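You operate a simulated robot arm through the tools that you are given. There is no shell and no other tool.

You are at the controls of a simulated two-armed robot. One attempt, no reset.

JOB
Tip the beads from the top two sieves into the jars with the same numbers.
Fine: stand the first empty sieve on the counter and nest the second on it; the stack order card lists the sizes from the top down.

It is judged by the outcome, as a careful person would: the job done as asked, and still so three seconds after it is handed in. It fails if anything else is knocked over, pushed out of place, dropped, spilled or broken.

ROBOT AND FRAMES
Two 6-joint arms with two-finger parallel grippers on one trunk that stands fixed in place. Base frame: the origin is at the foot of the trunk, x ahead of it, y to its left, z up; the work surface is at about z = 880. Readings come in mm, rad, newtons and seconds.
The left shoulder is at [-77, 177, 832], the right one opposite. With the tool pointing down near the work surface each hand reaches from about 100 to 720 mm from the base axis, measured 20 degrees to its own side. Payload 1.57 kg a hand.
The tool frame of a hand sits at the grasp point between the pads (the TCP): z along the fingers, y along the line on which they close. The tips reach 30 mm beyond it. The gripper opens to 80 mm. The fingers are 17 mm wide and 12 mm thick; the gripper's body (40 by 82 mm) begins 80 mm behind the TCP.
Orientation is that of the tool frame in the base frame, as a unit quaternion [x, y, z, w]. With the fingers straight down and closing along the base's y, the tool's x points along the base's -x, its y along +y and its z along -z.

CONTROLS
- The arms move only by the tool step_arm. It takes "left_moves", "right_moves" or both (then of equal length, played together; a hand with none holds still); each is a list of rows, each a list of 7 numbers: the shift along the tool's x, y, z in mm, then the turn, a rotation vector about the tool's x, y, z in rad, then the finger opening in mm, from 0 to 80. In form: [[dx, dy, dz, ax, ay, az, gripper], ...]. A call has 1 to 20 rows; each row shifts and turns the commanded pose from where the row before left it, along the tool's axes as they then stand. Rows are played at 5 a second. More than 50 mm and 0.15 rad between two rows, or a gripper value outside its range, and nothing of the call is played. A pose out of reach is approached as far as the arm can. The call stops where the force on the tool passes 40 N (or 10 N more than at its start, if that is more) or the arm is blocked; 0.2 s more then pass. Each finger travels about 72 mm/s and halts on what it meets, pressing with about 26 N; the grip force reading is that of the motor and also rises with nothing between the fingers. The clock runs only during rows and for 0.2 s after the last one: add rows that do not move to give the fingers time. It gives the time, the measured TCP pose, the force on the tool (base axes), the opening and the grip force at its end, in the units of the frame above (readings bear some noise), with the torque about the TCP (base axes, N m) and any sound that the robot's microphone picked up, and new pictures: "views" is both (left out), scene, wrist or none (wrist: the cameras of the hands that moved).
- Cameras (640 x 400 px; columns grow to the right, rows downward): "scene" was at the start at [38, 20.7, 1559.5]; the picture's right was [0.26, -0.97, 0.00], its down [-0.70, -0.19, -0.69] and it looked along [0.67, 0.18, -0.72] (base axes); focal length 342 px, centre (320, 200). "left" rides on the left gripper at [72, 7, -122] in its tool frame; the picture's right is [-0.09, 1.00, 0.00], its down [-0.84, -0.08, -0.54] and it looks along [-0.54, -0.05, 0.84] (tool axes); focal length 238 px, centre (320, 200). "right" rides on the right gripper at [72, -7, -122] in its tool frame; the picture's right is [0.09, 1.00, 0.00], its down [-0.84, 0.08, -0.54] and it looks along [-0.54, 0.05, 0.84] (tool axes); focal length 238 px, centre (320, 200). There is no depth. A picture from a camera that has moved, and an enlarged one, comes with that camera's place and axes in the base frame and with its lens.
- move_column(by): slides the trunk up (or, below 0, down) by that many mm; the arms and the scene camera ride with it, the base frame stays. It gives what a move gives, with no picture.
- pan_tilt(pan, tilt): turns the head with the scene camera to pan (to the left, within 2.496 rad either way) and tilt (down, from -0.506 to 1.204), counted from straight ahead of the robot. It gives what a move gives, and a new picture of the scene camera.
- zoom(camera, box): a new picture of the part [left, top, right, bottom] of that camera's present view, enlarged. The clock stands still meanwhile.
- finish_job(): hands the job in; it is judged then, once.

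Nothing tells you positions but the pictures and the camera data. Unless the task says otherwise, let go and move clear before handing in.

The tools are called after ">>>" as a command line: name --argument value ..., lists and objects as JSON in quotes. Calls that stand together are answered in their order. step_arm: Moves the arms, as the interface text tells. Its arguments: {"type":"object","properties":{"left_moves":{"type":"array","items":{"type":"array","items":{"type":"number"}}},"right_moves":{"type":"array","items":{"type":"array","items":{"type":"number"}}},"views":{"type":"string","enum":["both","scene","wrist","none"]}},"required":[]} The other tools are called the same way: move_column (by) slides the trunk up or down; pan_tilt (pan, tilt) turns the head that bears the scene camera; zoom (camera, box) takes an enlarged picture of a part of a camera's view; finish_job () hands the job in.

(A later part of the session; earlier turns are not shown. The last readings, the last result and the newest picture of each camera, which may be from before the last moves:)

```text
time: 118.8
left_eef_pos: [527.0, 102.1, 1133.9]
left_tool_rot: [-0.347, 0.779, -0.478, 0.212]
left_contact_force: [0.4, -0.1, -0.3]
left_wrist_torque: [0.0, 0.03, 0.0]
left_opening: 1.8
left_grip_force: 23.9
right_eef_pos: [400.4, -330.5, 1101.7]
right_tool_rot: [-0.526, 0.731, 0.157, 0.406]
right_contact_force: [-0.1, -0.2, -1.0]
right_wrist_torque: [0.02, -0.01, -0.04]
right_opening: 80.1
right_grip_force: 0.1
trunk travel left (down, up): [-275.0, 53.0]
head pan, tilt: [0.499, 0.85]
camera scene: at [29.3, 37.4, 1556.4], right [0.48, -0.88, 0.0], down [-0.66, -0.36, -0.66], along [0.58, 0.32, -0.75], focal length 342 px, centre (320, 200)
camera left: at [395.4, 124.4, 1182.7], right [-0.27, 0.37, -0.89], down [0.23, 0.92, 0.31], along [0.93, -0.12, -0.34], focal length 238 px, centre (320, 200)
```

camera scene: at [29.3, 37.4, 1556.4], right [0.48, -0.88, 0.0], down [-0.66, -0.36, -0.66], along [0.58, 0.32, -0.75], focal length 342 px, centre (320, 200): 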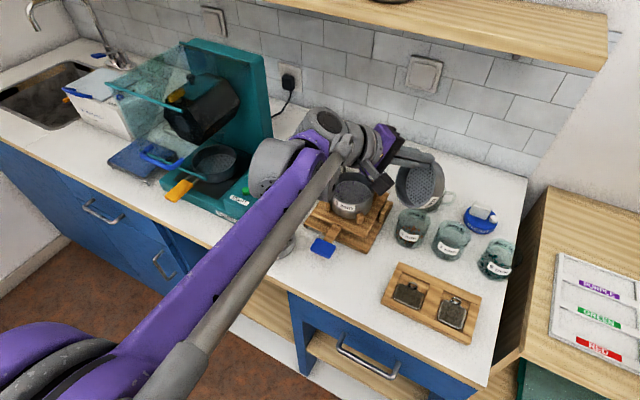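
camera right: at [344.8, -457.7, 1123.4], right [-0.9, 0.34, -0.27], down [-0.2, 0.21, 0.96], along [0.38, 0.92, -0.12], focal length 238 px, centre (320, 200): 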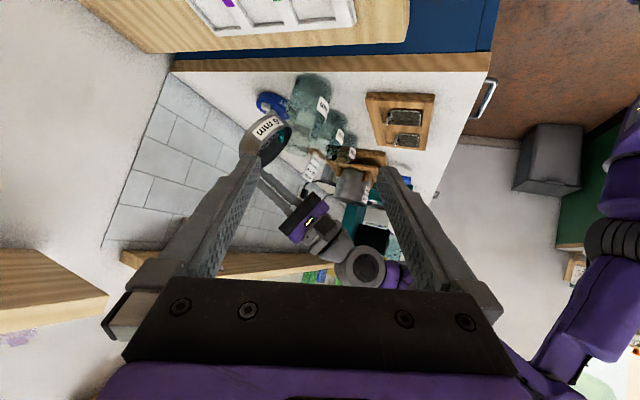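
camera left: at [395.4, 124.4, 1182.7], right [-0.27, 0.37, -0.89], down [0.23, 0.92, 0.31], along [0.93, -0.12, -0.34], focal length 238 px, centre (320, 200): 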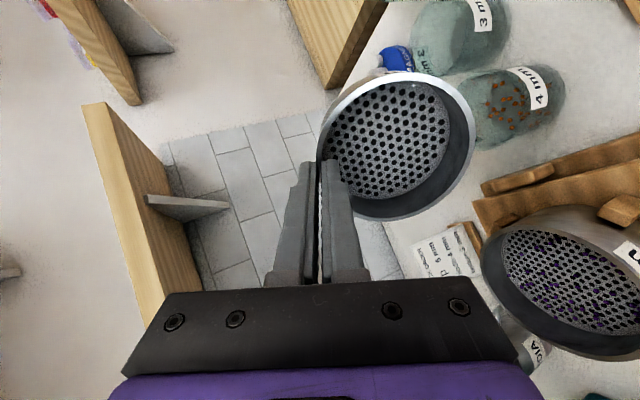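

>>> step_arm --left_moves '[[8, 7.4, -14.6, 0, 0, 0, 0], [8, 7.4, -14.6, 0, 0, 0, 0], [0, 0, 0, -0.12, 0, 0, 0], [0, 0, 0, -0.12, 0, 0, 0], [0, 0, 0, -0.12, 0, 0, 0], [0, 0, 0, -0.12, 0, 0, 0], [0, 0, 0, -0.12, 0, 0, 0], [0, 0, 0, -0.12, 0, 0, 0], [0, 0, 0, -0.12, 0, 0, 0], [0, 0, 0, -0.12, 0, 0, 0], [0, 0, 0, -0.12, 0, 0, 0], [0, 0, 0, -0.02, 0, 0, 0], [0, 0, 0, 0, 0, 0, 0]]' --views "both"

>>> zoom --camera "left" --box '[230, 60, 490, 240]'

```text
time: 121.6
left_eef_pos: [492.3, 113.2, 1133.7]
left_tool_rot: [-0.405, 0.914, 0.001, -0.001]
left_contact_force: [-0.1, 1.3, -0.1]
left_wrist_torque: [-0.03, 0.0, 0.01]
left_opening: 2.0
left_grip_force: 24.0
right_eef_pos: [400.1, -330.7, 1100.7]
right_tool_rot: [-0.527, 0.73, 0.158, 0.405]
right_contact_force: [0.3, -0.1, 0.1]
right_wrist_torque: [0.0, 0.01, 0.01]
right_opening: 80.0
right_grip_force: 0.1
trunk travel left (down, up): [-275.0, 53.0]
head pan, tilt: [0.499, 0.85]
camera scene: at [29.6, 37.1, 1556.4], right [0.48, -0.88, 0.0], down [-0.66, -0.36, -0.66], along [0.58, 0.32, -0.75], focal length 342 px, centre (320, 200)
camera left: at [438.6, 64.3, 1255.4], right [-0.68, 0.74, 0.0], down [0.62, 0.57, 0.54], along [0.4, 0.37, -0.84], focal length 238 px, centre (320, 200)
```

scene: 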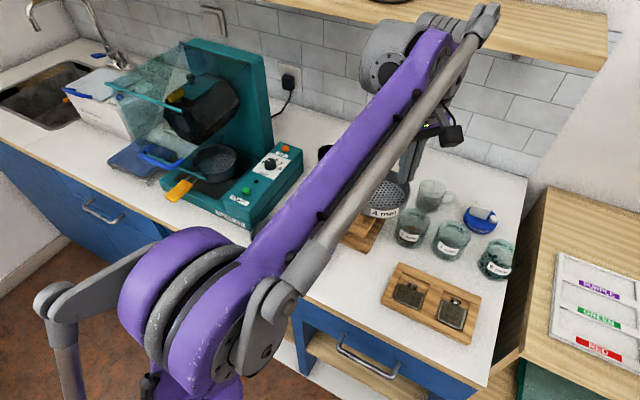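
left: 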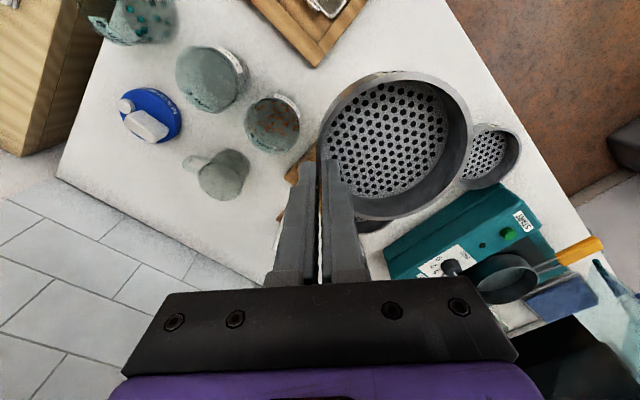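

```text
2.22 times, centred on (360, 150) of left
camera zoom: at [438.6, 64.3, 1255.4], right [-0.68, 0.74, 0.0], down [0.62, 0.57, 0.54], along [0.4, 0.37, -0.84], focal length 530 px, centre (231, 311)
```

zoom: 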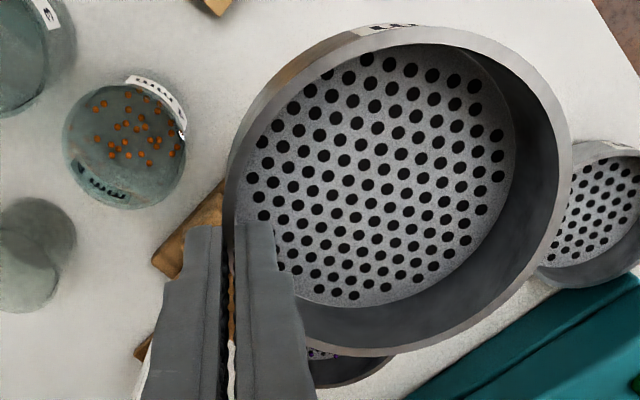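

The sieve is upright and clean. I'll yaw back to -54° and bring it above the first sieve.

>>> step_arm --left_moves '[[0, 0, 0, 0, 0, 0.1047, 0], [0, 0, 0, 0, 0, 0.1047, 0], [-9.3, 42.6, 0, 0, 0, 0, 0], [-9.3, 42.6, 0, 0, 0, 0, 0], [-9.3, 42.6, 0, 0, 0, 0, 0], [-9.3, 42.6, 0, 0, 0, 0, 0], [-9.5, 42.5, 0, 0, 0, 0, 0], [0, 0, 40, 0, 0, 0, 0], [0, 0, 40, 0, 0, 0, 0], [0, 0, 34, 0, 0, 0, 0], [0, 0, 0, 0, 0, 0, 0]]' --views "both"

>>> zoom --camera "left" --box '[290, 50, 500, 240]'

>>> zoom --camera "scene" --box '[220, 180, 340, 290]'

```text
time: 124.0
left_eef_pos: [405.9, 315.6, 1018.3]
left_tool_rot: [-0.309, 0.951, 0.0, -0.001]
left_contact_force: [-0.3, -0.7, 0.0]
left_wrist_torque: [-0.05, -0.03, -0.02]
left_opening: 2.0
left_grip_force: 23.6
right_eef_pos: [400.1, -330.5, 1100.4]
right_tool_rot: [-0.526, 0.731, 0.157, 0.406]
right_contact_force: [0.1, -0.8, 0.4]
right_wrist_torque: [0.02, -0.02, 0.02]
right_opening: 80.1
right_grip_force: 0.1
trunk travel left (down, up): [-275.0, 53.0]
head pan, tilt: [0.499, 0.85]
camera scene: at [29.1, 37.2, 1556.5], right [0.48, -0.88, 0.0], down [-0.66, -0.36, -0.66], along [0.58, 0.32, -0.75], focal length 342 px, centre (320, 200)
camera left: at [343.5, 278.2, 1140.5], right [-0.51, 0.86, 0.0], down [0.72, 0.43, 0.54], along [0.47, 0.28, -0.84], focal length 238 px, centre (320, 200)
```

scene: 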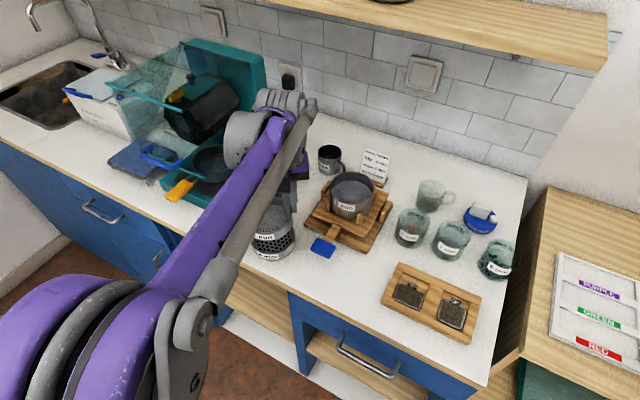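
left: 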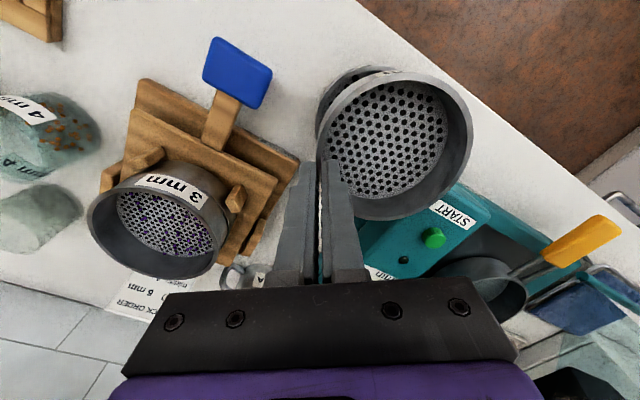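

```text
2.11 times, centred on (395, 145) of left
camera zoom: at [343.5, 278.2, 1140.5], right [-0.51, 0.86, 0.0], down [0.72, 0.43, 0.54], along [0.47, 0.28, -0.84], focal length 502 px, centre (162, 316)
```

zoom: 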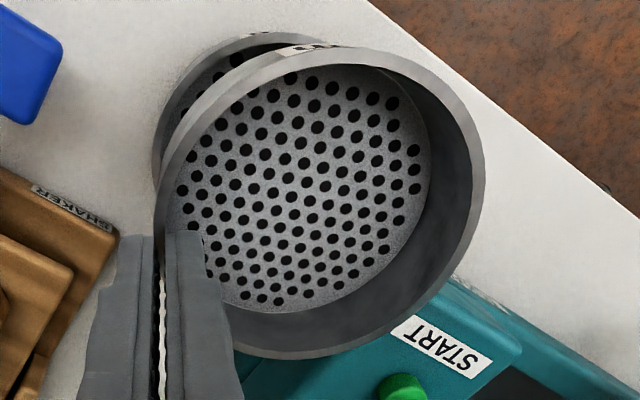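

```text
3.64 times, centred on (280, 235) of scene
camera zoom: at [29.1, 37.2, 1556.5], right [0.48, -0.88, 0.0], down [-0.66, -0.36, -0.66], along [0.58, 0.32, -0.75], focal length 1244 px, centre (466, 73)
```

zoom: 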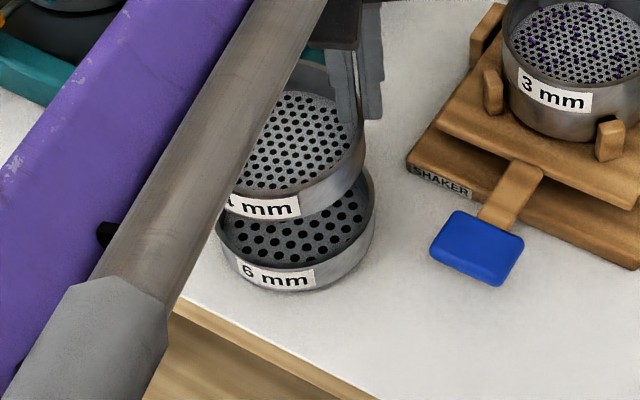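

Sieve 2 is above sieve 1 and my two centre estimates agree to about a millimetre. I'll take repeat readings to average out the noise before lowering.

>>> step_arm --left_moves '[[0, 0, 0, 0, 0, 0, 0]]' --views "none"

>>> step_arm --left_moves '[[0, 0, 0, 0, 0, 0, 0]]' --views "none"

>>> step_arm --left_moves '[[0, 0, 0, 0, 0, 0, 0]]' --views "none"

>>> pan_tilt --pan 0.9 --tilt 0.95

```text
time: 124.4
left_eef_pos: [405.4, 313.9, 1019.0]
left_tool_rot: [-0.309, 0.951, 0.0, -0.001]
left_contact_force: [-0.1, -0.6, -0.7]
left_wrist_torque: [0.0, -0.03, 0.02]
left_opening: 2.1
left_grip_force: 23.8
right_eef_pos: [400.1, -328.3, 1100.3]
right_tool_rot: [-0.526, 0.731, 0.158, 0.405]
right_contact_force: [-0.1, 0.2, 0.6]
right_wrist_torque: [-0.03, 0.0, 0.01]
right_opening: 80.1
right_grip_force: 0.1
trunk travel left (down, up): [-275.0, 53.0]
head pan, tilt: [0.499, 0.85]
```

```text
time: 124.8
left_eef_pos: [406.8, 315.4, 1018.7]
left_tool_rot: [-0.309, 0.951, 0.0, -0.001]
left_contact_force: [0.0, 0.8, -0.7]
left_wrist_torque: [-0.02, -0.01, 0.0]
left_opening: 1.9
left_grip_force: 23.8
right_eef_pos: [399.1, -329.0, 1100.1]
right_tool_rot: [-0.526, 0.731, 0.157, 0.405]
right_contact_force: [0.0, -0.3, 0.1]
right_wrist_torque: [0.04, 0.01, -0.01]
right_opening: 80.1
right_grip_force: 0.0
trunk travel left (down, up): [-275.0, 53.0]
head pan, tilt: [0.499, 0.85]
```

```text
time: 125.2
left_eef_pos: [405.8, 313.5, 1018.6]
left_tool_rot: [-0.308, 0.951, 0.0, -0.001]
left_contact_force: [-0.3, -0.1, -0.7]
left_wrist_torque: [-0.02, -0.04, 0.02]
left_opening: 2.1
left_grip_force: 23.7
right_eef_pos: [399.3, -330.0, 1101.8]
right_tool_rot: [-0.527, 0.731, 0.156, 0.405]
right_contact_force: [-0.3, -0.1, 0.3]
right_wrist_torque: [-0.01, 0.03, -0.02]
right_opening: 79.7
right_grip_force: 0.0
trunk travel left (down, up): [-275.0, 53.0]
head pan, tilt: [0.499, 0.85]
```

```text
time: 126.0
left_eef_pos: [405.6, 314.6, 1019.0]
left_tool_rot: [-0.308, 0.951, 0.0, -0.001]
left_contact_force: [0.2, -0.8, -0.1]
left_wrist_torque: [0.0, -0.05, 0.0]
left_opening: 2.1
left_grip_force: 23.3
right_eef_pos: [400.1, -329.4, 1099.9]
right_tool_rot: [-0.526, 0.731, 0.157, 0.406]
right_contact_force: [0.5, 0.1, -0.2]
right_wrist_torque: [0.04, 0.0, -0.02]
right_opening: 80.3
right_grip_force: 0.0
trunk travel left (down, up): [-275.0, 53.0]
head pan, tilt: [0.901, 0.949]
camera scene: at [5.9, 56.8, 1548.9], right [0.78, -0.62, 0.0], down [-0.51, -0.64, -0.58], along [0.36, 0.46, -0.81], focal length 342 px, centre (320, 200)
```

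scene: 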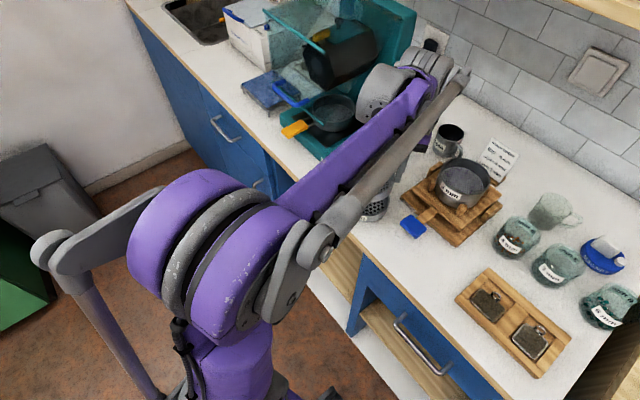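

Averaged measurements put sieve 2's centre within 1 mm of sieve 1's, and its rim 19.5 mm below the tool point. I'd expect the skirts to meet near TCP z≈984 and seat near 972. I'll lower to just above that and check.

>>> pan_tilt --pan 0.5 --tilt 0.85

>>> step_arm --left_moves '[[0, 0.5, 12, 0, 0, 0, 0], [0, 0, 12, 0, 0, 0, 0], [0, 0, 5, 0, 0, 0, 0], [0, 0, 0, 0, 0, 0, 0]]' --views "both"

>>> zoom --camera "left" --box '[290, 50, 500, 240]'

>>> zoom --camera "scene" --box '[230, 190, 330, 280]'

```text
time: 126.9
left_eef_pos: [406.0, 313.7, 1018.5]
left_tool_rot: [-0.308, 0.951, 0.0, -0.001]
left_contact_force: [0.2, 0.5, -0.8]
left_wrist_torque: [0.0, -0.01, -0.04]
left_opening: 1.8
left_grip_force: 23.3
right_eef_pos: [400.3, -329.1, 1100.5]
right_tool_rot: [-0.525, 0.731, 0.156, 0.406]
right_contact_force: [0.2, 0.1, 0.0]
right_wrist_torque: [-0.02, 0.02, 0.05]
right_opening: 80.0
right_grip_force: 0.1
trunk travel left (down, up): [-275.0, 53.0]
head pan, tilt: [0.499, 0.85]
camera scene: at [29.3, 37.3, 1556.4], right [0.48, -0.88, 0.0], down [-0.66, -0.36, -0.66], along [0.58, 0.32, -0.75], focal length 342 px, centre (320, 200)
```

scene: 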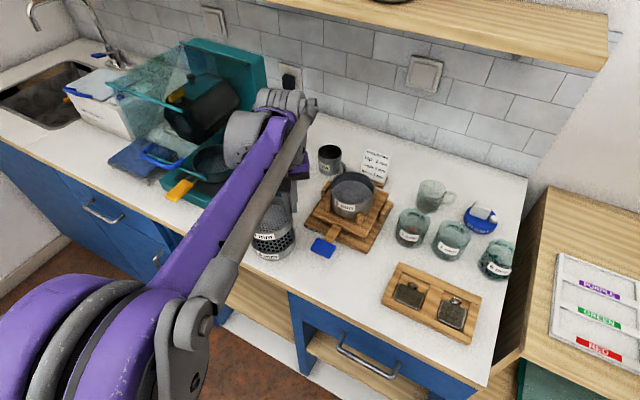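

```text
time: 127.9
left_eef_pos: [404.9, 313.3, 990.3]
left_tool_rot: [-0.308, 0.951, 0.0, -0.001]
left_contact_force: [0.4, 0.4, -1.5]
left_wrist_torque: [-0.01, -0.03, 0.0]
left_opening: 1.7
left_grip_force: 23.6
right_eef_pos: [400.6, -330.2, 1100.5]
right_tool_rot: [-0.526, 0.731, 0.156, 0.405]
right_contact_force: [-0.1, 0.3, -0.4]
right_wrist_torque: [-0.01, 0.0, -0.01]
right_opening: 79.9
right_grip_force: 0.0
trunk travel left (down, up): [-275.0, 53.0]
head pan, tilt: [0.499, 0.85]
camera scene: at [29.3, 37.3, 1556.4], right [0.48, -0.88, 0.0], down [-0.66, -0.36, -0.66], along [0.58, 0.32, -0.75], focal length 342 px, centre (320, 200)
camera left: at [342.3, 276.5, 1111.9], right [-0.51, 0.86, 0.0], down [0.72, 0.43, 0.54], along [0.47, 0.28, -0.84], focal length 238 px, centre (320, 200)
```

scene: 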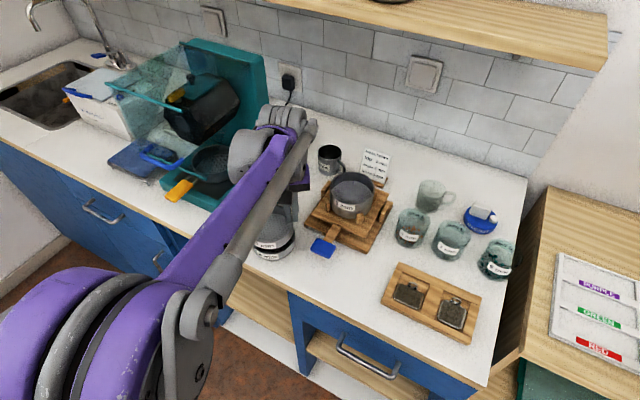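
left: 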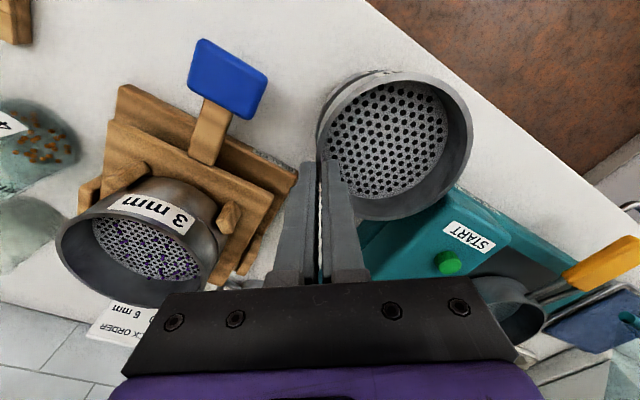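

```text
2.11 times, centred on (395, 145) of left
camera zoom: at [342.3, 276.5, 1111.9], right [-0.51, 0.86, 0.0], down [0.72, 0.43, 0.54], along [0.47, 0.28, -0.84], focal length 502 px, centre (162, 316)
```

zoom: 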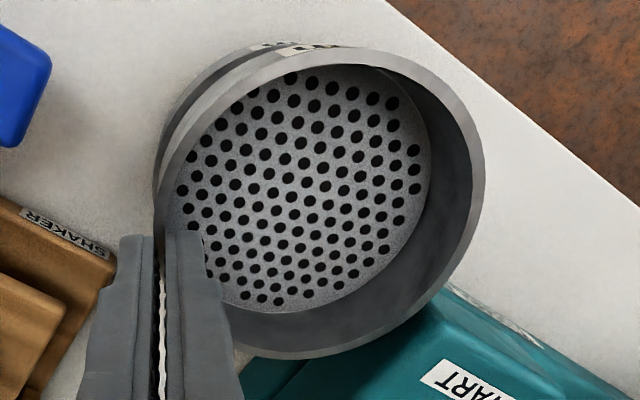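

```text
4.44 times, centred on (280, 235) of scene
camera zoom: at [29.3, 37.3, 1556.4], right [0.48, -0.88, 0.0], down [-0.66, -0.36, -0.66], along [0.58, 0.32, -0.75], focal length 1520 px, centre (498, 44)
```

zoom: 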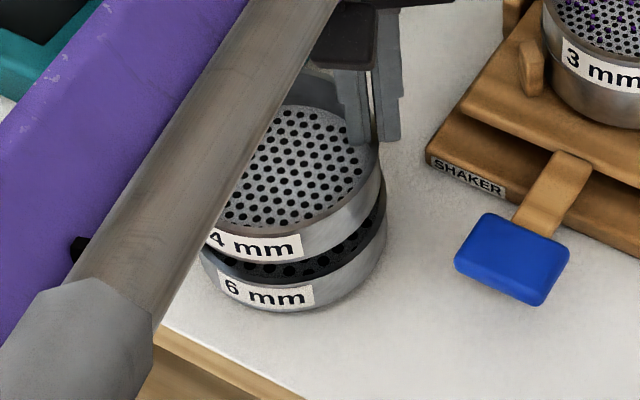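

The rims look coaxial from the front. I'll zoom the wrist view for a finer check on the other axis before seating.

>>> zoom --camera "left" --box '[310, 55, 406, 115]'

>>> zoom --camera "left" --box '[305, 100, 353, 160]'

>>> zoom --camera "right" --box '[380, 170, 460, 240]'

```text
6.67 times, centred on (358, 85) of left
camera zoom: at [342.3, 276.5, 1111.9], right [-0.51, 0.86, 0.0], down [0.72, 0.43, 0.54], along [0.47, 0.28, -0.84], focal length 1589 px, centre (67, 967)
```

zoom: 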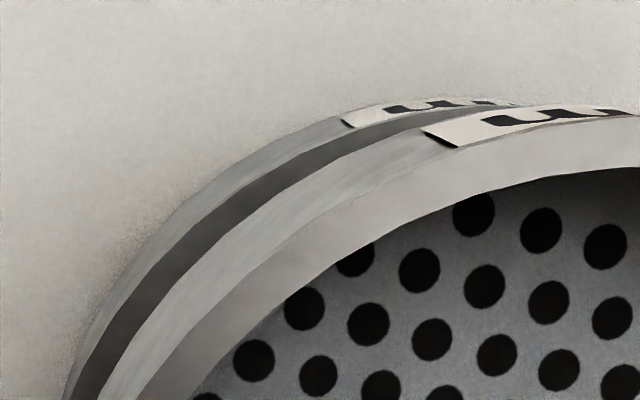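

```text
6.67 times, centred on (329, 130) of left
camera zoom: at [342.3, 276.5, 1111.9], right [-0.51, 0.86, 0.0], down [0.72, 0.43, 0.54], along [0.47, 0.28, -0.84], focal length 1589 px, centre (260, 667)
```

zoom: 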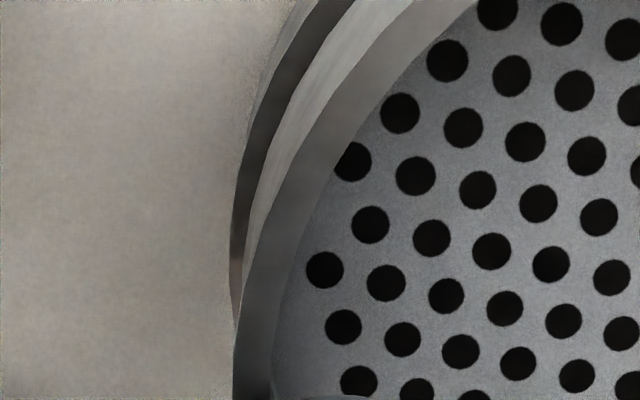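

```text
5.71 times, centred on (420, 205) of right
camera zoom: at [344.9, -458.0, 1123.4], right [-0.9, 0.34, -0.27], down [-0.2, 0.21, 0.96], along [0.38, 0.92, -0.12], focal length 1362 px, centre (-251, 171)
```

zoom: 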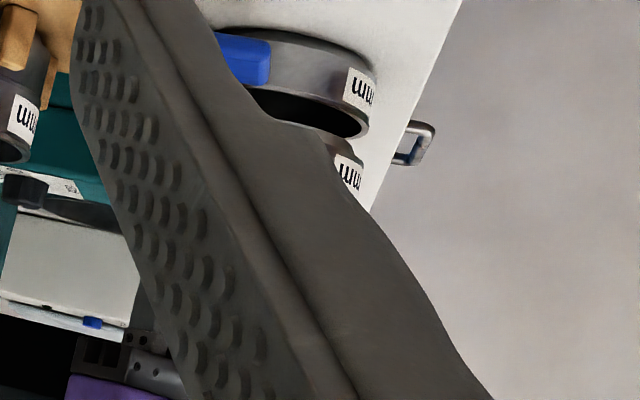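

>>> zoom --camera "scene" --box '[266, 222, 322, 268]'

```text
8.70 times, centred on (294, 245) of scene
camera zoom: at [29.3, 37.3, 1556.4], right [0.48, -0.88, 0.0], down [-0.66, -0.36, -0.66], along [0.58, 0.32, -0.75], focal length 2974 px, centre (546, -191)
```

zoom: 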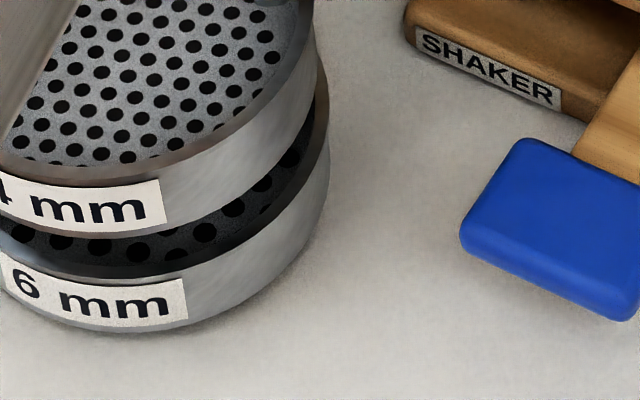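

Depth along the scene camera's line of sight is uncertain, so I'll use the right-hand camera for a side view. I'll turn it a bit so the sieves fall between its fingers.

>>> step_arm --right_moves '[[0, 0, 0, 0, 0, -0.14, 80], [0, 0, 0, 0, 0, -0.14, 80], [0, 0, 0, 0, 0, -0.14, 80], [0, 0, 0, 0, 0, 0, 80]]' --views "wrist"

```text
time: 128.9
left_eef_pos: [404.0, 313.0, 989.3]
left_tool_rot: [-0.308, 0.951, 0.0, -0.002]
left_contact_force: [0.8, -0.6, -0.5]
left_wrist_torque: [-0.04, 0.0, -0.01]
left_opening: 2.2
left_grip_force: 23.6
right_eef_pos: [399.1, -328.1, 1099.5]
right_tool_rot: [0.667, -0.605, -0.069, -0.429]
right_contact_force: [-0.2, 0.0, 0.5]
right_wrist_torque: [0.01, -0.03, 0.0]
right_opening: 80.1
right_grip_force: 0.0
trunk travel left (down, up): [-275.0, 53.0]
head pan, tilt: [0.499, 0.85]
camera right: at [371.9, -463.7, 1135.9], right [-0.84, 0.03, -0.54], down [-0.52, 0.28, 0.81], along [0.18, 0.96, -0.22], focal length 238 px, centre (320, 200)
```

right: 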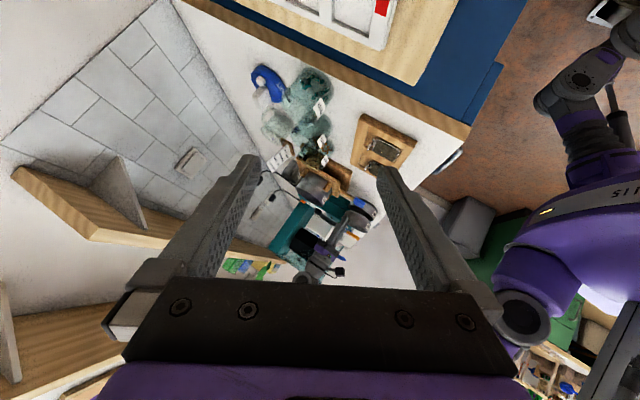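

>>> zoom --camera "right" --box '[330, 185, 394, 245]'

>>> zoom --camera "right" --box '[346, 195, 382, 229]'

```text
6.67 times, centred on (362, 215) of right
camera zoom: at [371.9, -463.7, 1135.9], right [-0.84, 0.03, -0.54], down [-0.52, 0.28, 0.81], along [0.18, 0.96, -0.22], focal length 1589 px, centre (40, 100)
```

zoom: 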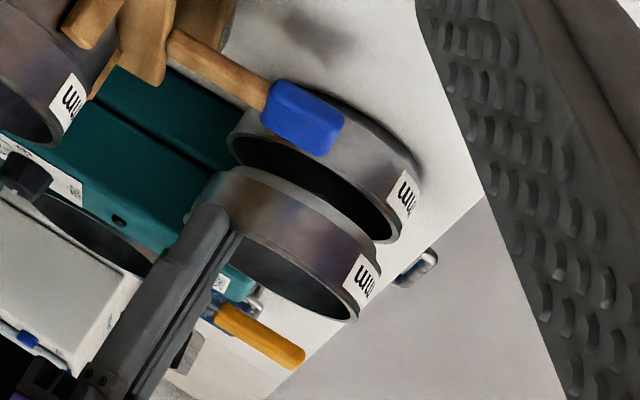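

```text
11.76 times, centred on (364, 212) of right
camera zoom: at [371.9, -463.7, 1135.9], right [-0.84, 0.03, -0.54], down [-0.52, 0.28, 0.81], along [0.18, 0.96, -0.22], focal length 2804 px, centre (-198, 59)
```

zoom: 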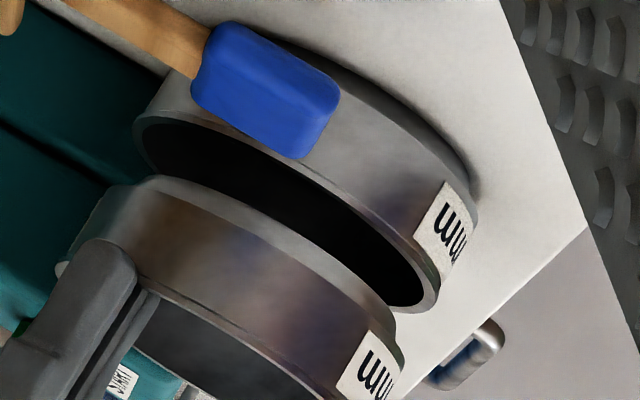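

The side view shows both sieves parallel, with sieve 2 about 2-3 mm too far toward the robot, agreeing with the wrist view. I'll shift it by that amount and recheck.

>>> step_arm --left_moves '[[-2.5, -1.0, 0, 0, 0, 0, 0], [0, 0, 0, 0, 0, 0, 0]]' --views "none"

>>> zoom --camera "right" --box '[330, 185, 394, 245]'

>>> zoom --camera "left" --box '[310, 55, 406, 115]'

>>> zoom --camera "left" --box '[305, 100, 353, 160]'

```text
time: 129.5
left_eef_pos: [407.4, 312.9, 991.0]
left_tool_rot: [-0.309, 0.951, 0.0, -0.001]
left_contact_force: [0.6, -1.9, -1.0]
left_wrist_torque: [-0.02, 0.01, -0.01]
left_opening: 1.8
left_grip_force: 23.7
right_eef_pos: [400.4, -329.6, 1100.1]
right_tool_rot: [0.666, -0.605, -0.069, -0.43]
right_contact_force: [-0.4, -0.2, 0.2]
right_wrist_torque: [-0.03, -0.01, -0.02]
right_opening: 80.1
right_grip_force: 0.1
trunk travel left (down, up): [-275.0, 53.0]
head pan, tilt: [0.499, 0.85]
```

```text
6.67 times, centred on (362, 215) of right
camera zoom: at [371.8, -463.7, 1135.9], right [-0.84, 0.03, -0.54], down [-0.51, 0.28, 0.81], along [0.18, 0.96, -0.22], focal length 1589 px, centre (40, 100)
```

zoom: 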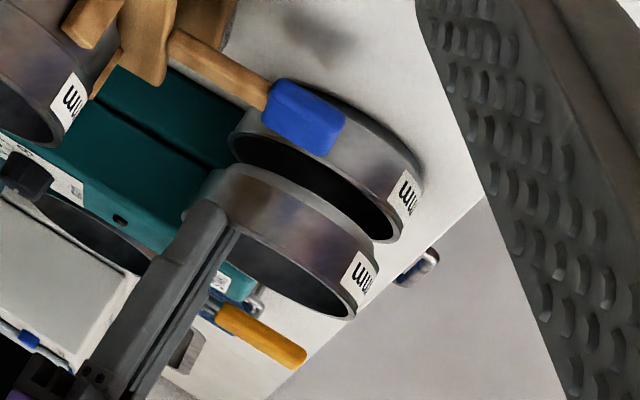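

```text
6.67 times, centred on (358, 85) of left
camera zoom: at [344.3, 276.8, 1111.9], right [-0.51, 0.86, 0.0], down [0.72, 0.43, 0.54], along [0.47, 0.28, -0.84], focal length 1589 px, centre (67, 967)
```

zoom: 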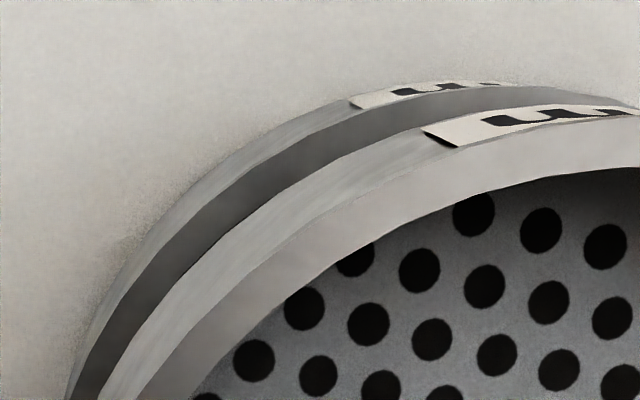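

```text
6.67 times, centred on (329, 130) of left
camera zoom: at [344.3, 276.8, 1111.9], right [-0.51, 0.86, 0.0], down [0.72, 0.43, 0.54], along [0.47, 0.28, -0.84], focal length 1589 px, centre (260, 667)
```

zoom: 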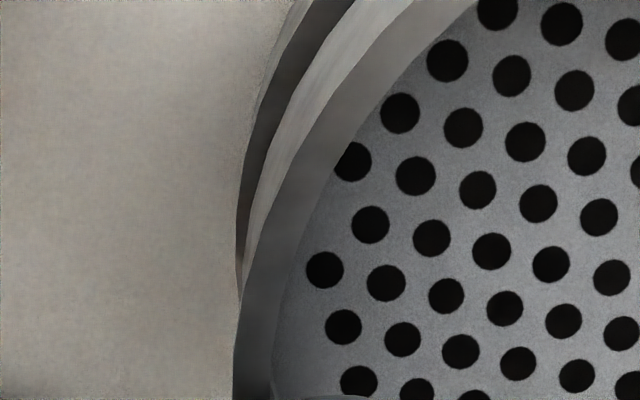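

Alignment now agrees within about a millimetre from both cameras. I'll add a last 0.5 mm and lower in small steps, watching the force.

>>> step_arm --left_moves '[[-0.5, 0, 3, 0, 0, 0, 0], [0, 0, 3, 0, 0, 0, 0], [0, 0, 2, 0, 0, 0, 0], [0, 0, 0, 0, 0, 0, 0]]' --views "none"

>>> zoom --camera "right" --box '[330, 185, 394, 245]'

```text
time: 130.5
left_eef_pos: [407.3, 313.7, 981.6]
left_tool_rot: [-0.309, 0.951, 0.0, -0.001]
left_contact_force: [0.6, -1.2, -0.3]
left_wrist_torque: [-0.01, 0.0, -0.01]
left_opening: 2.2
left_grip_force: 23.6
right_eef_pos: [400.0, -330.9, 1101.7]
right_tool_rot: [0.667, -0.605, -0.069, -0.43]
right_contact_force: [0.8, 0.0, 0.4]
right_wrist_torque: [-0.03, -0.01, -0.01]
right_opening: 80.1
right_grip_force: 0.0
trunk travel left (down, up): [-275.0, 53.0]
head pan, tilt: [0.499, 0.85]
```

```text
6.67 times, centred on (362, 215) of right
camera zoom: at [371.8, -463.7, 1135.9], right [-0.84, 0.03, -0.54], down [-0.51, 0.28, 0.81], along [0.18, 0.96, -0.22], focal length 1589 px, centre (40, 100)
```

zoom: 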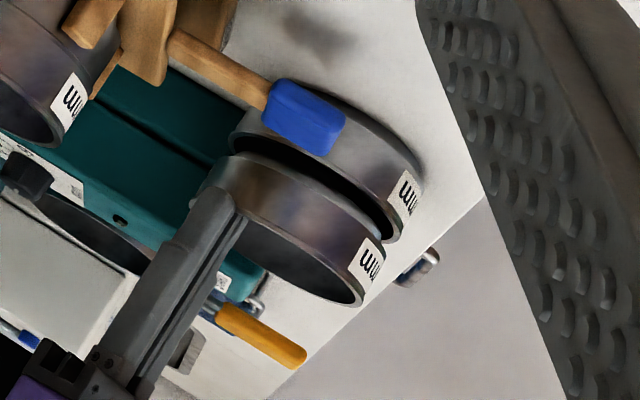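

>>> step_arm --left_moves '[[0, 0, 2, 0, 0, 0, 0], [0, 0, 1.5, 0, 0, 0, 0], [0, 0, 1.5, 0, 0, 0, 0], [0, 0, 0, 0, 0, 0, 0]]' --views "none"

>>> zoom --camera "right" --box '[330, 185, 394, 245]'

>>> zoom --camera "scene" --box '[240, 200, 330, 275]'

```text
time: 131.5
left_eef_pos: [406.6, 313.5, 975.9]
left_tool_rot: [-0.308, 0.951, 0.0, 0.0]
left_contact_force: [-0.1, -0.2, -0.5]
left_wrist_torque: [-0.01, -0.02, 0.01]
left_opening: 2.2
left_grip_force: 23.2
right_eef_pos: [400.1, -330.4, 1100.7]
right_tool_rot: [0.667, -0.605, -0.069, -0.429]
right_contact_force: [-0.4, -0.7, 0.3]
right_wrist_torque: [0.04, -0.04, -0.01]
right_opening: 80.0
right_grip_force: 0.1
trunk travel left (down, up): [-275.0, 53.0]
head pan, tilt: [0.499, 0.85]
```

```text
6.67 times, centred on (362, 215) of right
camera zoom: at [371.8, -463.7, 1135.8], right [-0.84, 0.03, -0.54], down [-0.51, 0.28, 0.81], along [0.18, 0.96, -0.22], focal length 1589 px, centre (40, 100)
```

zoom: 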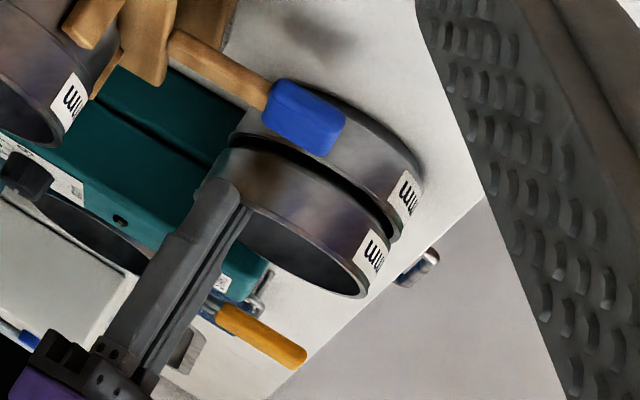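

```text
5.33 times, centred on (285, 238) of scene
camera zoom: at [29.3, 37.3, 1556.4], right [0.48, -0.88, 0.0], down [-0.66, -0.36, -0.66], along [0.58, 0.32, -0.75], focal length 1824 px, centre (507, 0)
```

zoom: 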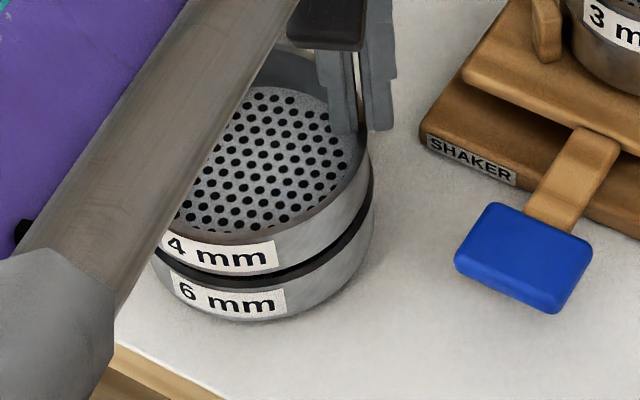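

The gap is closing evenly with no contact force yet. I'll continue in 1 mm steps.

>>> step_arm --left_moves '[[0, 0, 1, 0, 0, 0, 0], [0, 0, 1, 0, 0, 0, 0], [0, 0, 1, 0, 0, 0, 0], [0, 0, 0, 0, 0, 0, 0]]' --views "none"

>>> step_arm --left_moves '[[0, 0, 1, 0, 0, 0, 0], [0, 0, 0, 0, 0, 0, 0]]' --views "none"

>>> zoom --camera "right" --box '[330, 185, 394, 245]'

```text
time: 132.5
left_eef_pos: [408.7, 313.6, 973.9]
left_tool_rot: [-0.309, 0.951, 0.0, 0.0]
left_contact_force: [-0.5, -0.5, -1.8]
left_wrist_torque: [-0.05, -0.03, -0.01]
left_opening: 1.7
left_grip_force: 23.1
right_eef_pos: [400.1, -329.2, 1100.6]
right_tool_rot: [0.667, -0.605, -0.069, -0.429]
right_contact_force: [0.0, -0.4, 0.3]
right_wrist_torque: [-0.01, 0.03, 0.02]
right_opening: 79.8
right_grip_force: 0.1
trunk travel left (down, up): [-275.0, 53.0]
head pan, tilt: [0.499, 0.85]
```

```text
time: 133.1
left_eef_pos: [408.1, 312.5, 973.4]
left_tool_rot: [-0.308, 0.951, 0.0, 0.0]
left_contact_force: [1.1, 0.5, -1.4]
left_wrist_torque: [-0.04, -0.01, -0.02]
left_opening: 1.9
left_grip_force: 23.4
right_eef_pos: [399.6, -330.0, 1100.5]
right_tool_rot: [0.667, -0.605, -0.07, -0.429]
right_contact_force: [-0.8, 0.5, 0.0]
right_wrist_torque: [0.05, 0.01, -0.02]
right_opening: 80.0
right_grip_force: 0.1
trunk travel left (down, up): [-275.0, 53.0]
head pan, tilt: [0.499, 0.85]
```

```text
6.67 times, centred on (362, 215) of right
camera zoom: at [371.8, -463.7, 1135.8], right [-0.84, 0.03, -0.54], down [-0.51, 0.28, 0.81], along [0.18, 0.96, -0.22], focal length 1589 px, centre (40, 100)
```

zoom: 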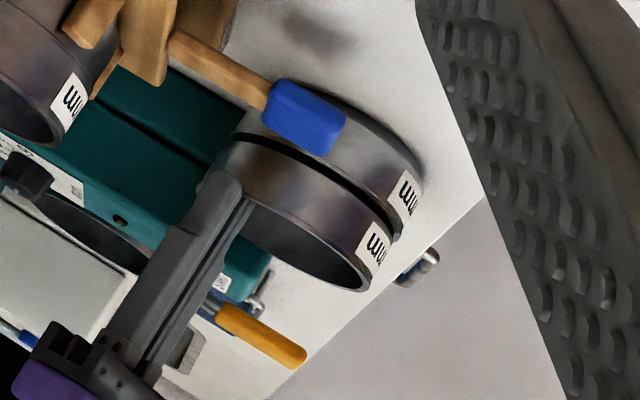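

>>> step_arm --left_moves '[[0, 0, 1, 0, 0, 0, 0], [0, 0, 1, 0, 0, 0, 0], [0, 0, 0, 0, 0, 0, 0]]' --views "none"

>>> step_arm --left_moves '[[0, 0, 1, 0, 0, 0, 0], [0, 0, 0, 0, 0, 0, 0]]' --views "none"

>>> zoom --camera "right" --box '[330, 185, 394, 245]'

>>> zoom --camera "scene" --box '[240, 200, 330, 275]'

```text
time: 133.9
left_eef_pos: [408.1, 314.3, 970.7]
left_tool_rot: [-0.308, 0.951, 0.0, -0.001]
left_contact_force: [-0.6, -0.4, 0.4]
left_wrist_torque: [-0.04, -0.03, -0.05]
left_opening: 1.8
left_grip_force: 23.2
right_eef_pos: [399.5, -330.3, 1100.6]
right_tool_rot: [0.668, -0.604, -0.069, -0.429]
right_contact_force: [0.4, 0.0, 1.0]
right_wrist_torque: [-0.01, 0.02, 0.0]
right_opening: 80.2
right_grip_force: 0.0
trunk travel left (down, up): [-275.0, 53.0]
head pan, tilt: [0.499, 0.85]
```

```text
time: 134.5
left_eef_pos: [407.4, 315.0, 969.3]
left_tool_rot: [-0.308, 0.951, 0.0, 0.0]
left_contact_force: [-0.8, 0.9, -1.4]
left_wrist_torque: [0.0, 0.01, -0.01]
left_opening: 2.1
left_grip_force: 23.3
right_eef_pos: [400.1, -329.4, 1101.1]
right_tool_rot: [0.667, -0.604, -0.069, -0.43]
right_contact_force: [0.3, 0.1, -0.8]
right_wrist_torque: [0.0, -0.01, 0.0]
right_opening: 80.2
right_grip_force: 0.2
trunk travel left (down, up): [-275.0, 53.0]
head pan, tilt: [0.499, 0.85]
```

```text
6.67 times, centred on (362, 215) of right
camera zoom: at [371.8, -463.7, 1135.8], right [-0.84, 0.03, -0.54], down [-0.51, 0.28, 0.81], along [0.18, 0.96, -0.22], focal length 1589 px, centre (40, 100)
```

zoom: 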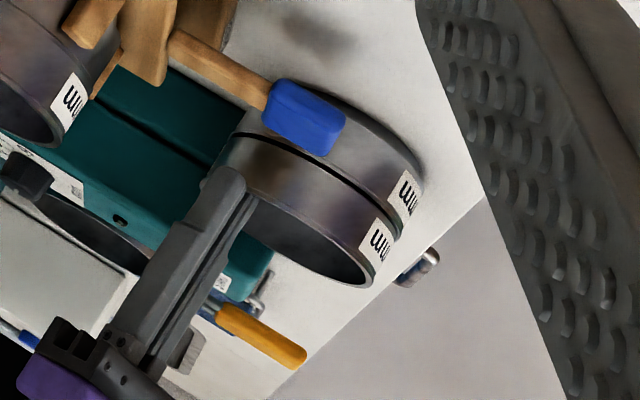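

```text
5.33 times, centred on (285, 238) of scene
camera zoom: at [29.3, 37.3, 1556.4], right [0.48, -0.88, 0.0], down [-0.66, -0.36, -0.66], along [0.58, 0.32, -0.75], focal length 1824 px, centre (507, 0)
```

zoom: 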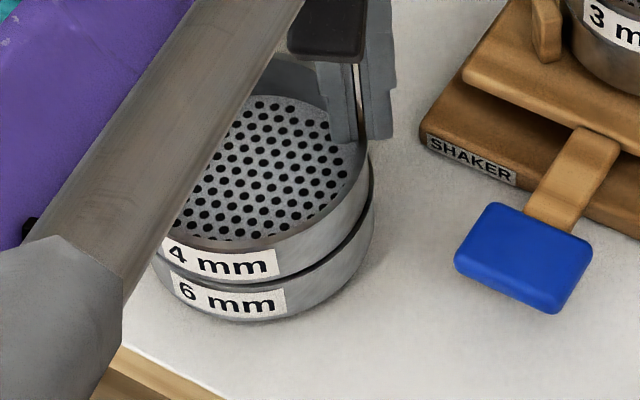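

It's sliding into the nest freely. I'll continue down until it seats.

>>> step_arm --left_moves '[[0, 0, 0.8, 0, 0, 0, 0], [0, 0, 0.8, 0, 0, 0, 0], [0, 0, 0, 0, 0, 0, 0]]' --views "none"

>>> step_arm --left_moves '[[0, 0, 0.7, 0, 0, 0, 0], [0, 0, 0, 0, 0, 0, 0]]' --views "none"

>>> zoom --camera "right" --box '[330, 185, 394, 245]'

```text
time: 135.3
left_eef_pos: [409.2, 314.6, 967.7]
left_tool_rot: [-0.308, 0.951, 0.0, -0.001]
left_contact_force: [0.2, -0.5, -0.4]
left_wrist_torque: [0.0, 0.02, -0.01]
left_opening: 2.0
left_grip_force: 23.3
right_eef_pos: [400.1, -330.0, 1100.3]
right_tool_rot: [0.667, -0.605, -0.069, -0.429]
right_contact_force: [0.4, -0.3, 0.1]
right_wrist_torque: [0.05, -0.02, 0.02]
right_opening: 80.1
right_grip_force: 0.1
trunk travel left (down, up): [-275.0, 53.0]
head pan, tilt: [0.499, 0.85]
```

```text
time: 135.9
left_eef_pos: [407.9, 314.4, 968.7]
left_tool_rot: [-0.308, 0.951, 0.0, 0.0]
left_contact_force: [1.5, -0.9, 2.9]
left_wrist_torque: [0.05, -0.15, -0.08]
left_opening: 2.1
left_grip_force: 24.1
right_eef_pos: [399.5, -330.4, 1100.1]
right_tool_rot: [0.668, -0.604, -0.07, -0.429]
right_contact_force: [0.5, 0.2, 0.0]
right_wrist_torque: [-0.01, -0.03, -0.01]
right_opening: 80.3
right_grip_force: 0.1
trunk travel left (down, up): [-275.0, 53.0]
head pan, tilt: [0.499, 0.85]
```

```text
6.67 times, centred on (362, 215) of right
camera zoom: at [371.8, -463.9, 1135.8], right [-0.84, 0.03, -0.54], down [-0.51, 0.28, 0.81], along [0.18, 0.96, -0.22], focal length 1589 px, centre (40, 100)
```

zoom: 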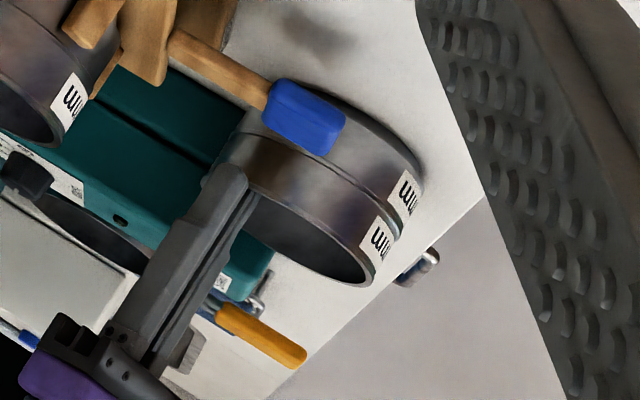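

It has made contact and the gap has closed. One more half-millimetre to confirm seating, then release.

>>> step_arm --left_moves '[[0, 0, 0.6, 0, 0, 0, 0], [0, 0, 0, 0, 0, 0, 0]]' --views "none"

>>> zoom --camera "right" --box '[346, 195, 382, 229]'

>>> zoom --camera "scene" --box '[240, 200, 330, 275]'

```text
time: 136.5
left_eef_pos: [407.1, 315.2, 967.7]
left_tool_rot: [-0.309, 0.951, 0.001, 0.001]
left_contact_force: [4.1, 0.7, 13.1]
left_wrist_torque: [0.11, -0.25, -0.05]
left_opening: 1.8
left_grip_force: 23.7
right_eef_pos: [399.8, -329.9, 1100.1]
right_tool_rot: [0.667, -0.605, -0.07, -0.43]
right_contact_force: [0.7, -0.3, -0.1]
right_wrist_torque: [0.04, 0.01, -0.03]
right_opening: 80.0
right_grip_force: 0.0
trunk travel left (down, up): [-275.0, 53.0]
head pan, tilt: [0.499, 0.85]
```

```text
11.76 times, centred on (364, 212) of right
camera zoom: at [371.7, -464.1, 1135.8], right [-0.84, 0.03, -0.54], down [-0.51, 0.28, 0.81], along [0.18, 0.96, -0.22], focal length 2804 px, centre (-198, 59)
```

zoom: 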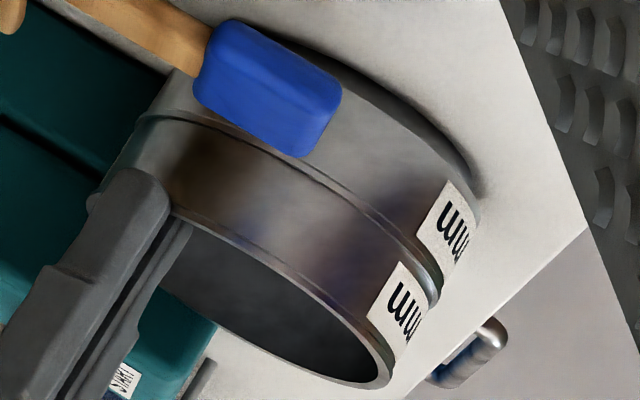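

```text
5.33 times, centred on (285, 238) of scene
camera zoom: at [29.0, 36.6, 1556.6], right [0.48, -0.88, 0.0], down [-0.66, -0.36, -0.66], along [0.58, 0.32, -0.75], focal length 1824 px, centre (507, 0)
```

zoom: 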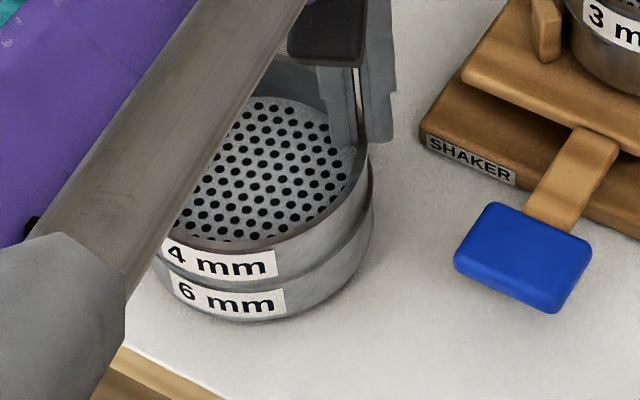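

The 4 mm sieve is nested flush on the 6 mm sieve. I'll ease off and open the fingers gently.

>>> step_arm --left_moves '[[0, 0, -0.9, 0, 0, 0, 0], [0, 0, 0, 0, 0, 0, 3], [0, 0, 0, 0, 0, 0, 6], [0, 0, 0, 0, 0, 0, 9], [0, 0, 0, 0, 0, 0, 12], [0, 0, 0, 0, 0, 0, 12]]' --views "both"

>>> zoom --camera "left" --box '[270, 60, 490, 250]'

```text
time: 137.9
left_eef_pos: [406.7, 314.1, 968.4]
left_tool_rot: [-0.308, 0.951, -0.001, -0.001]
left_contact_force: [0.1, 0.2, 0.3]
left_wrist_torque: [0.01, 0.0, 0.0]
left_opening: 11.8
left_grip_force: 0.0
right_eef_pos: [400.0, -329.1, 1100.5]
right_tool_rot: [0.667, -0.605, -0.069, -0.43]
right_contact_force: [0.1, 0.0, -0.1]
right_wrist_torque: [0.02, -0.02, 0.03]
right_opening: 80.3
right_grip_force: 0.1
trunk travel left (down, up): [-275.0, 53.0]
head pan, tilt: [0.499, 0.85]
camera scene: at [29.3, 37.2, 1556.4], right [0.48, -0.88, 0.0], down [-0.66, -0.36, -0.66], along [0.58, 0.32, -0.75], focal length 342 px, centre (320, 200)
camera left: at [345.2, 277.6, 1089.9], right [-0.51, 0.86, 0.0], down [0.72, 0.43, 0.54], along [0.47, 0.28, -0.84], focal length 238 px, centre (320, 200)
```

scene: 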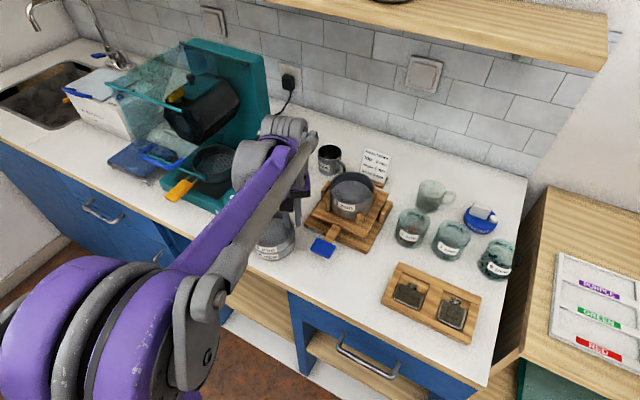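
left: 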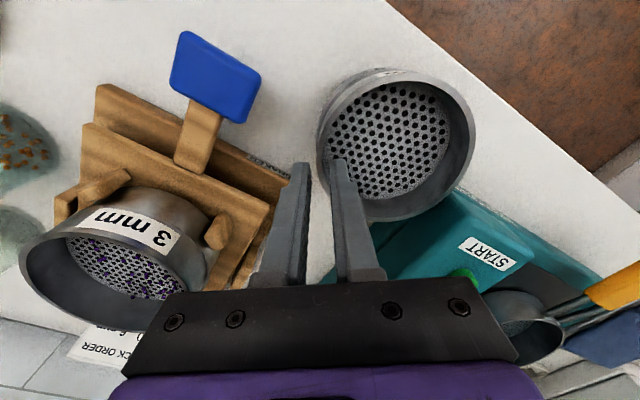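

```text
2.11 times, centred on (380, 155) of left
camera zoom: at [345.2, 277.6, 1089.9], right [-0.51, 0.86, 0.0], down [0.72, 0.43, 0.54], along [0.47, 0.28, -0.84], focal length 502 px, centre (194, 295)
```

zoom: 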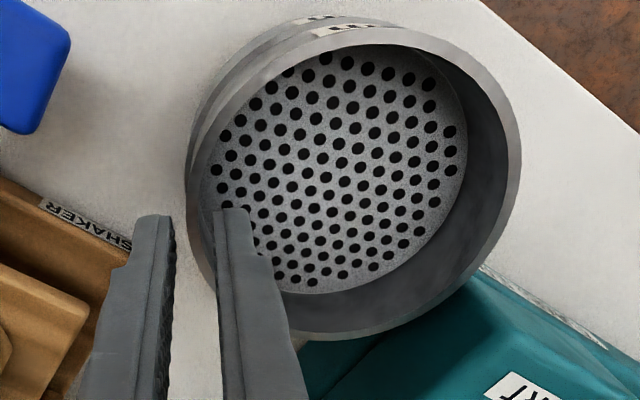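

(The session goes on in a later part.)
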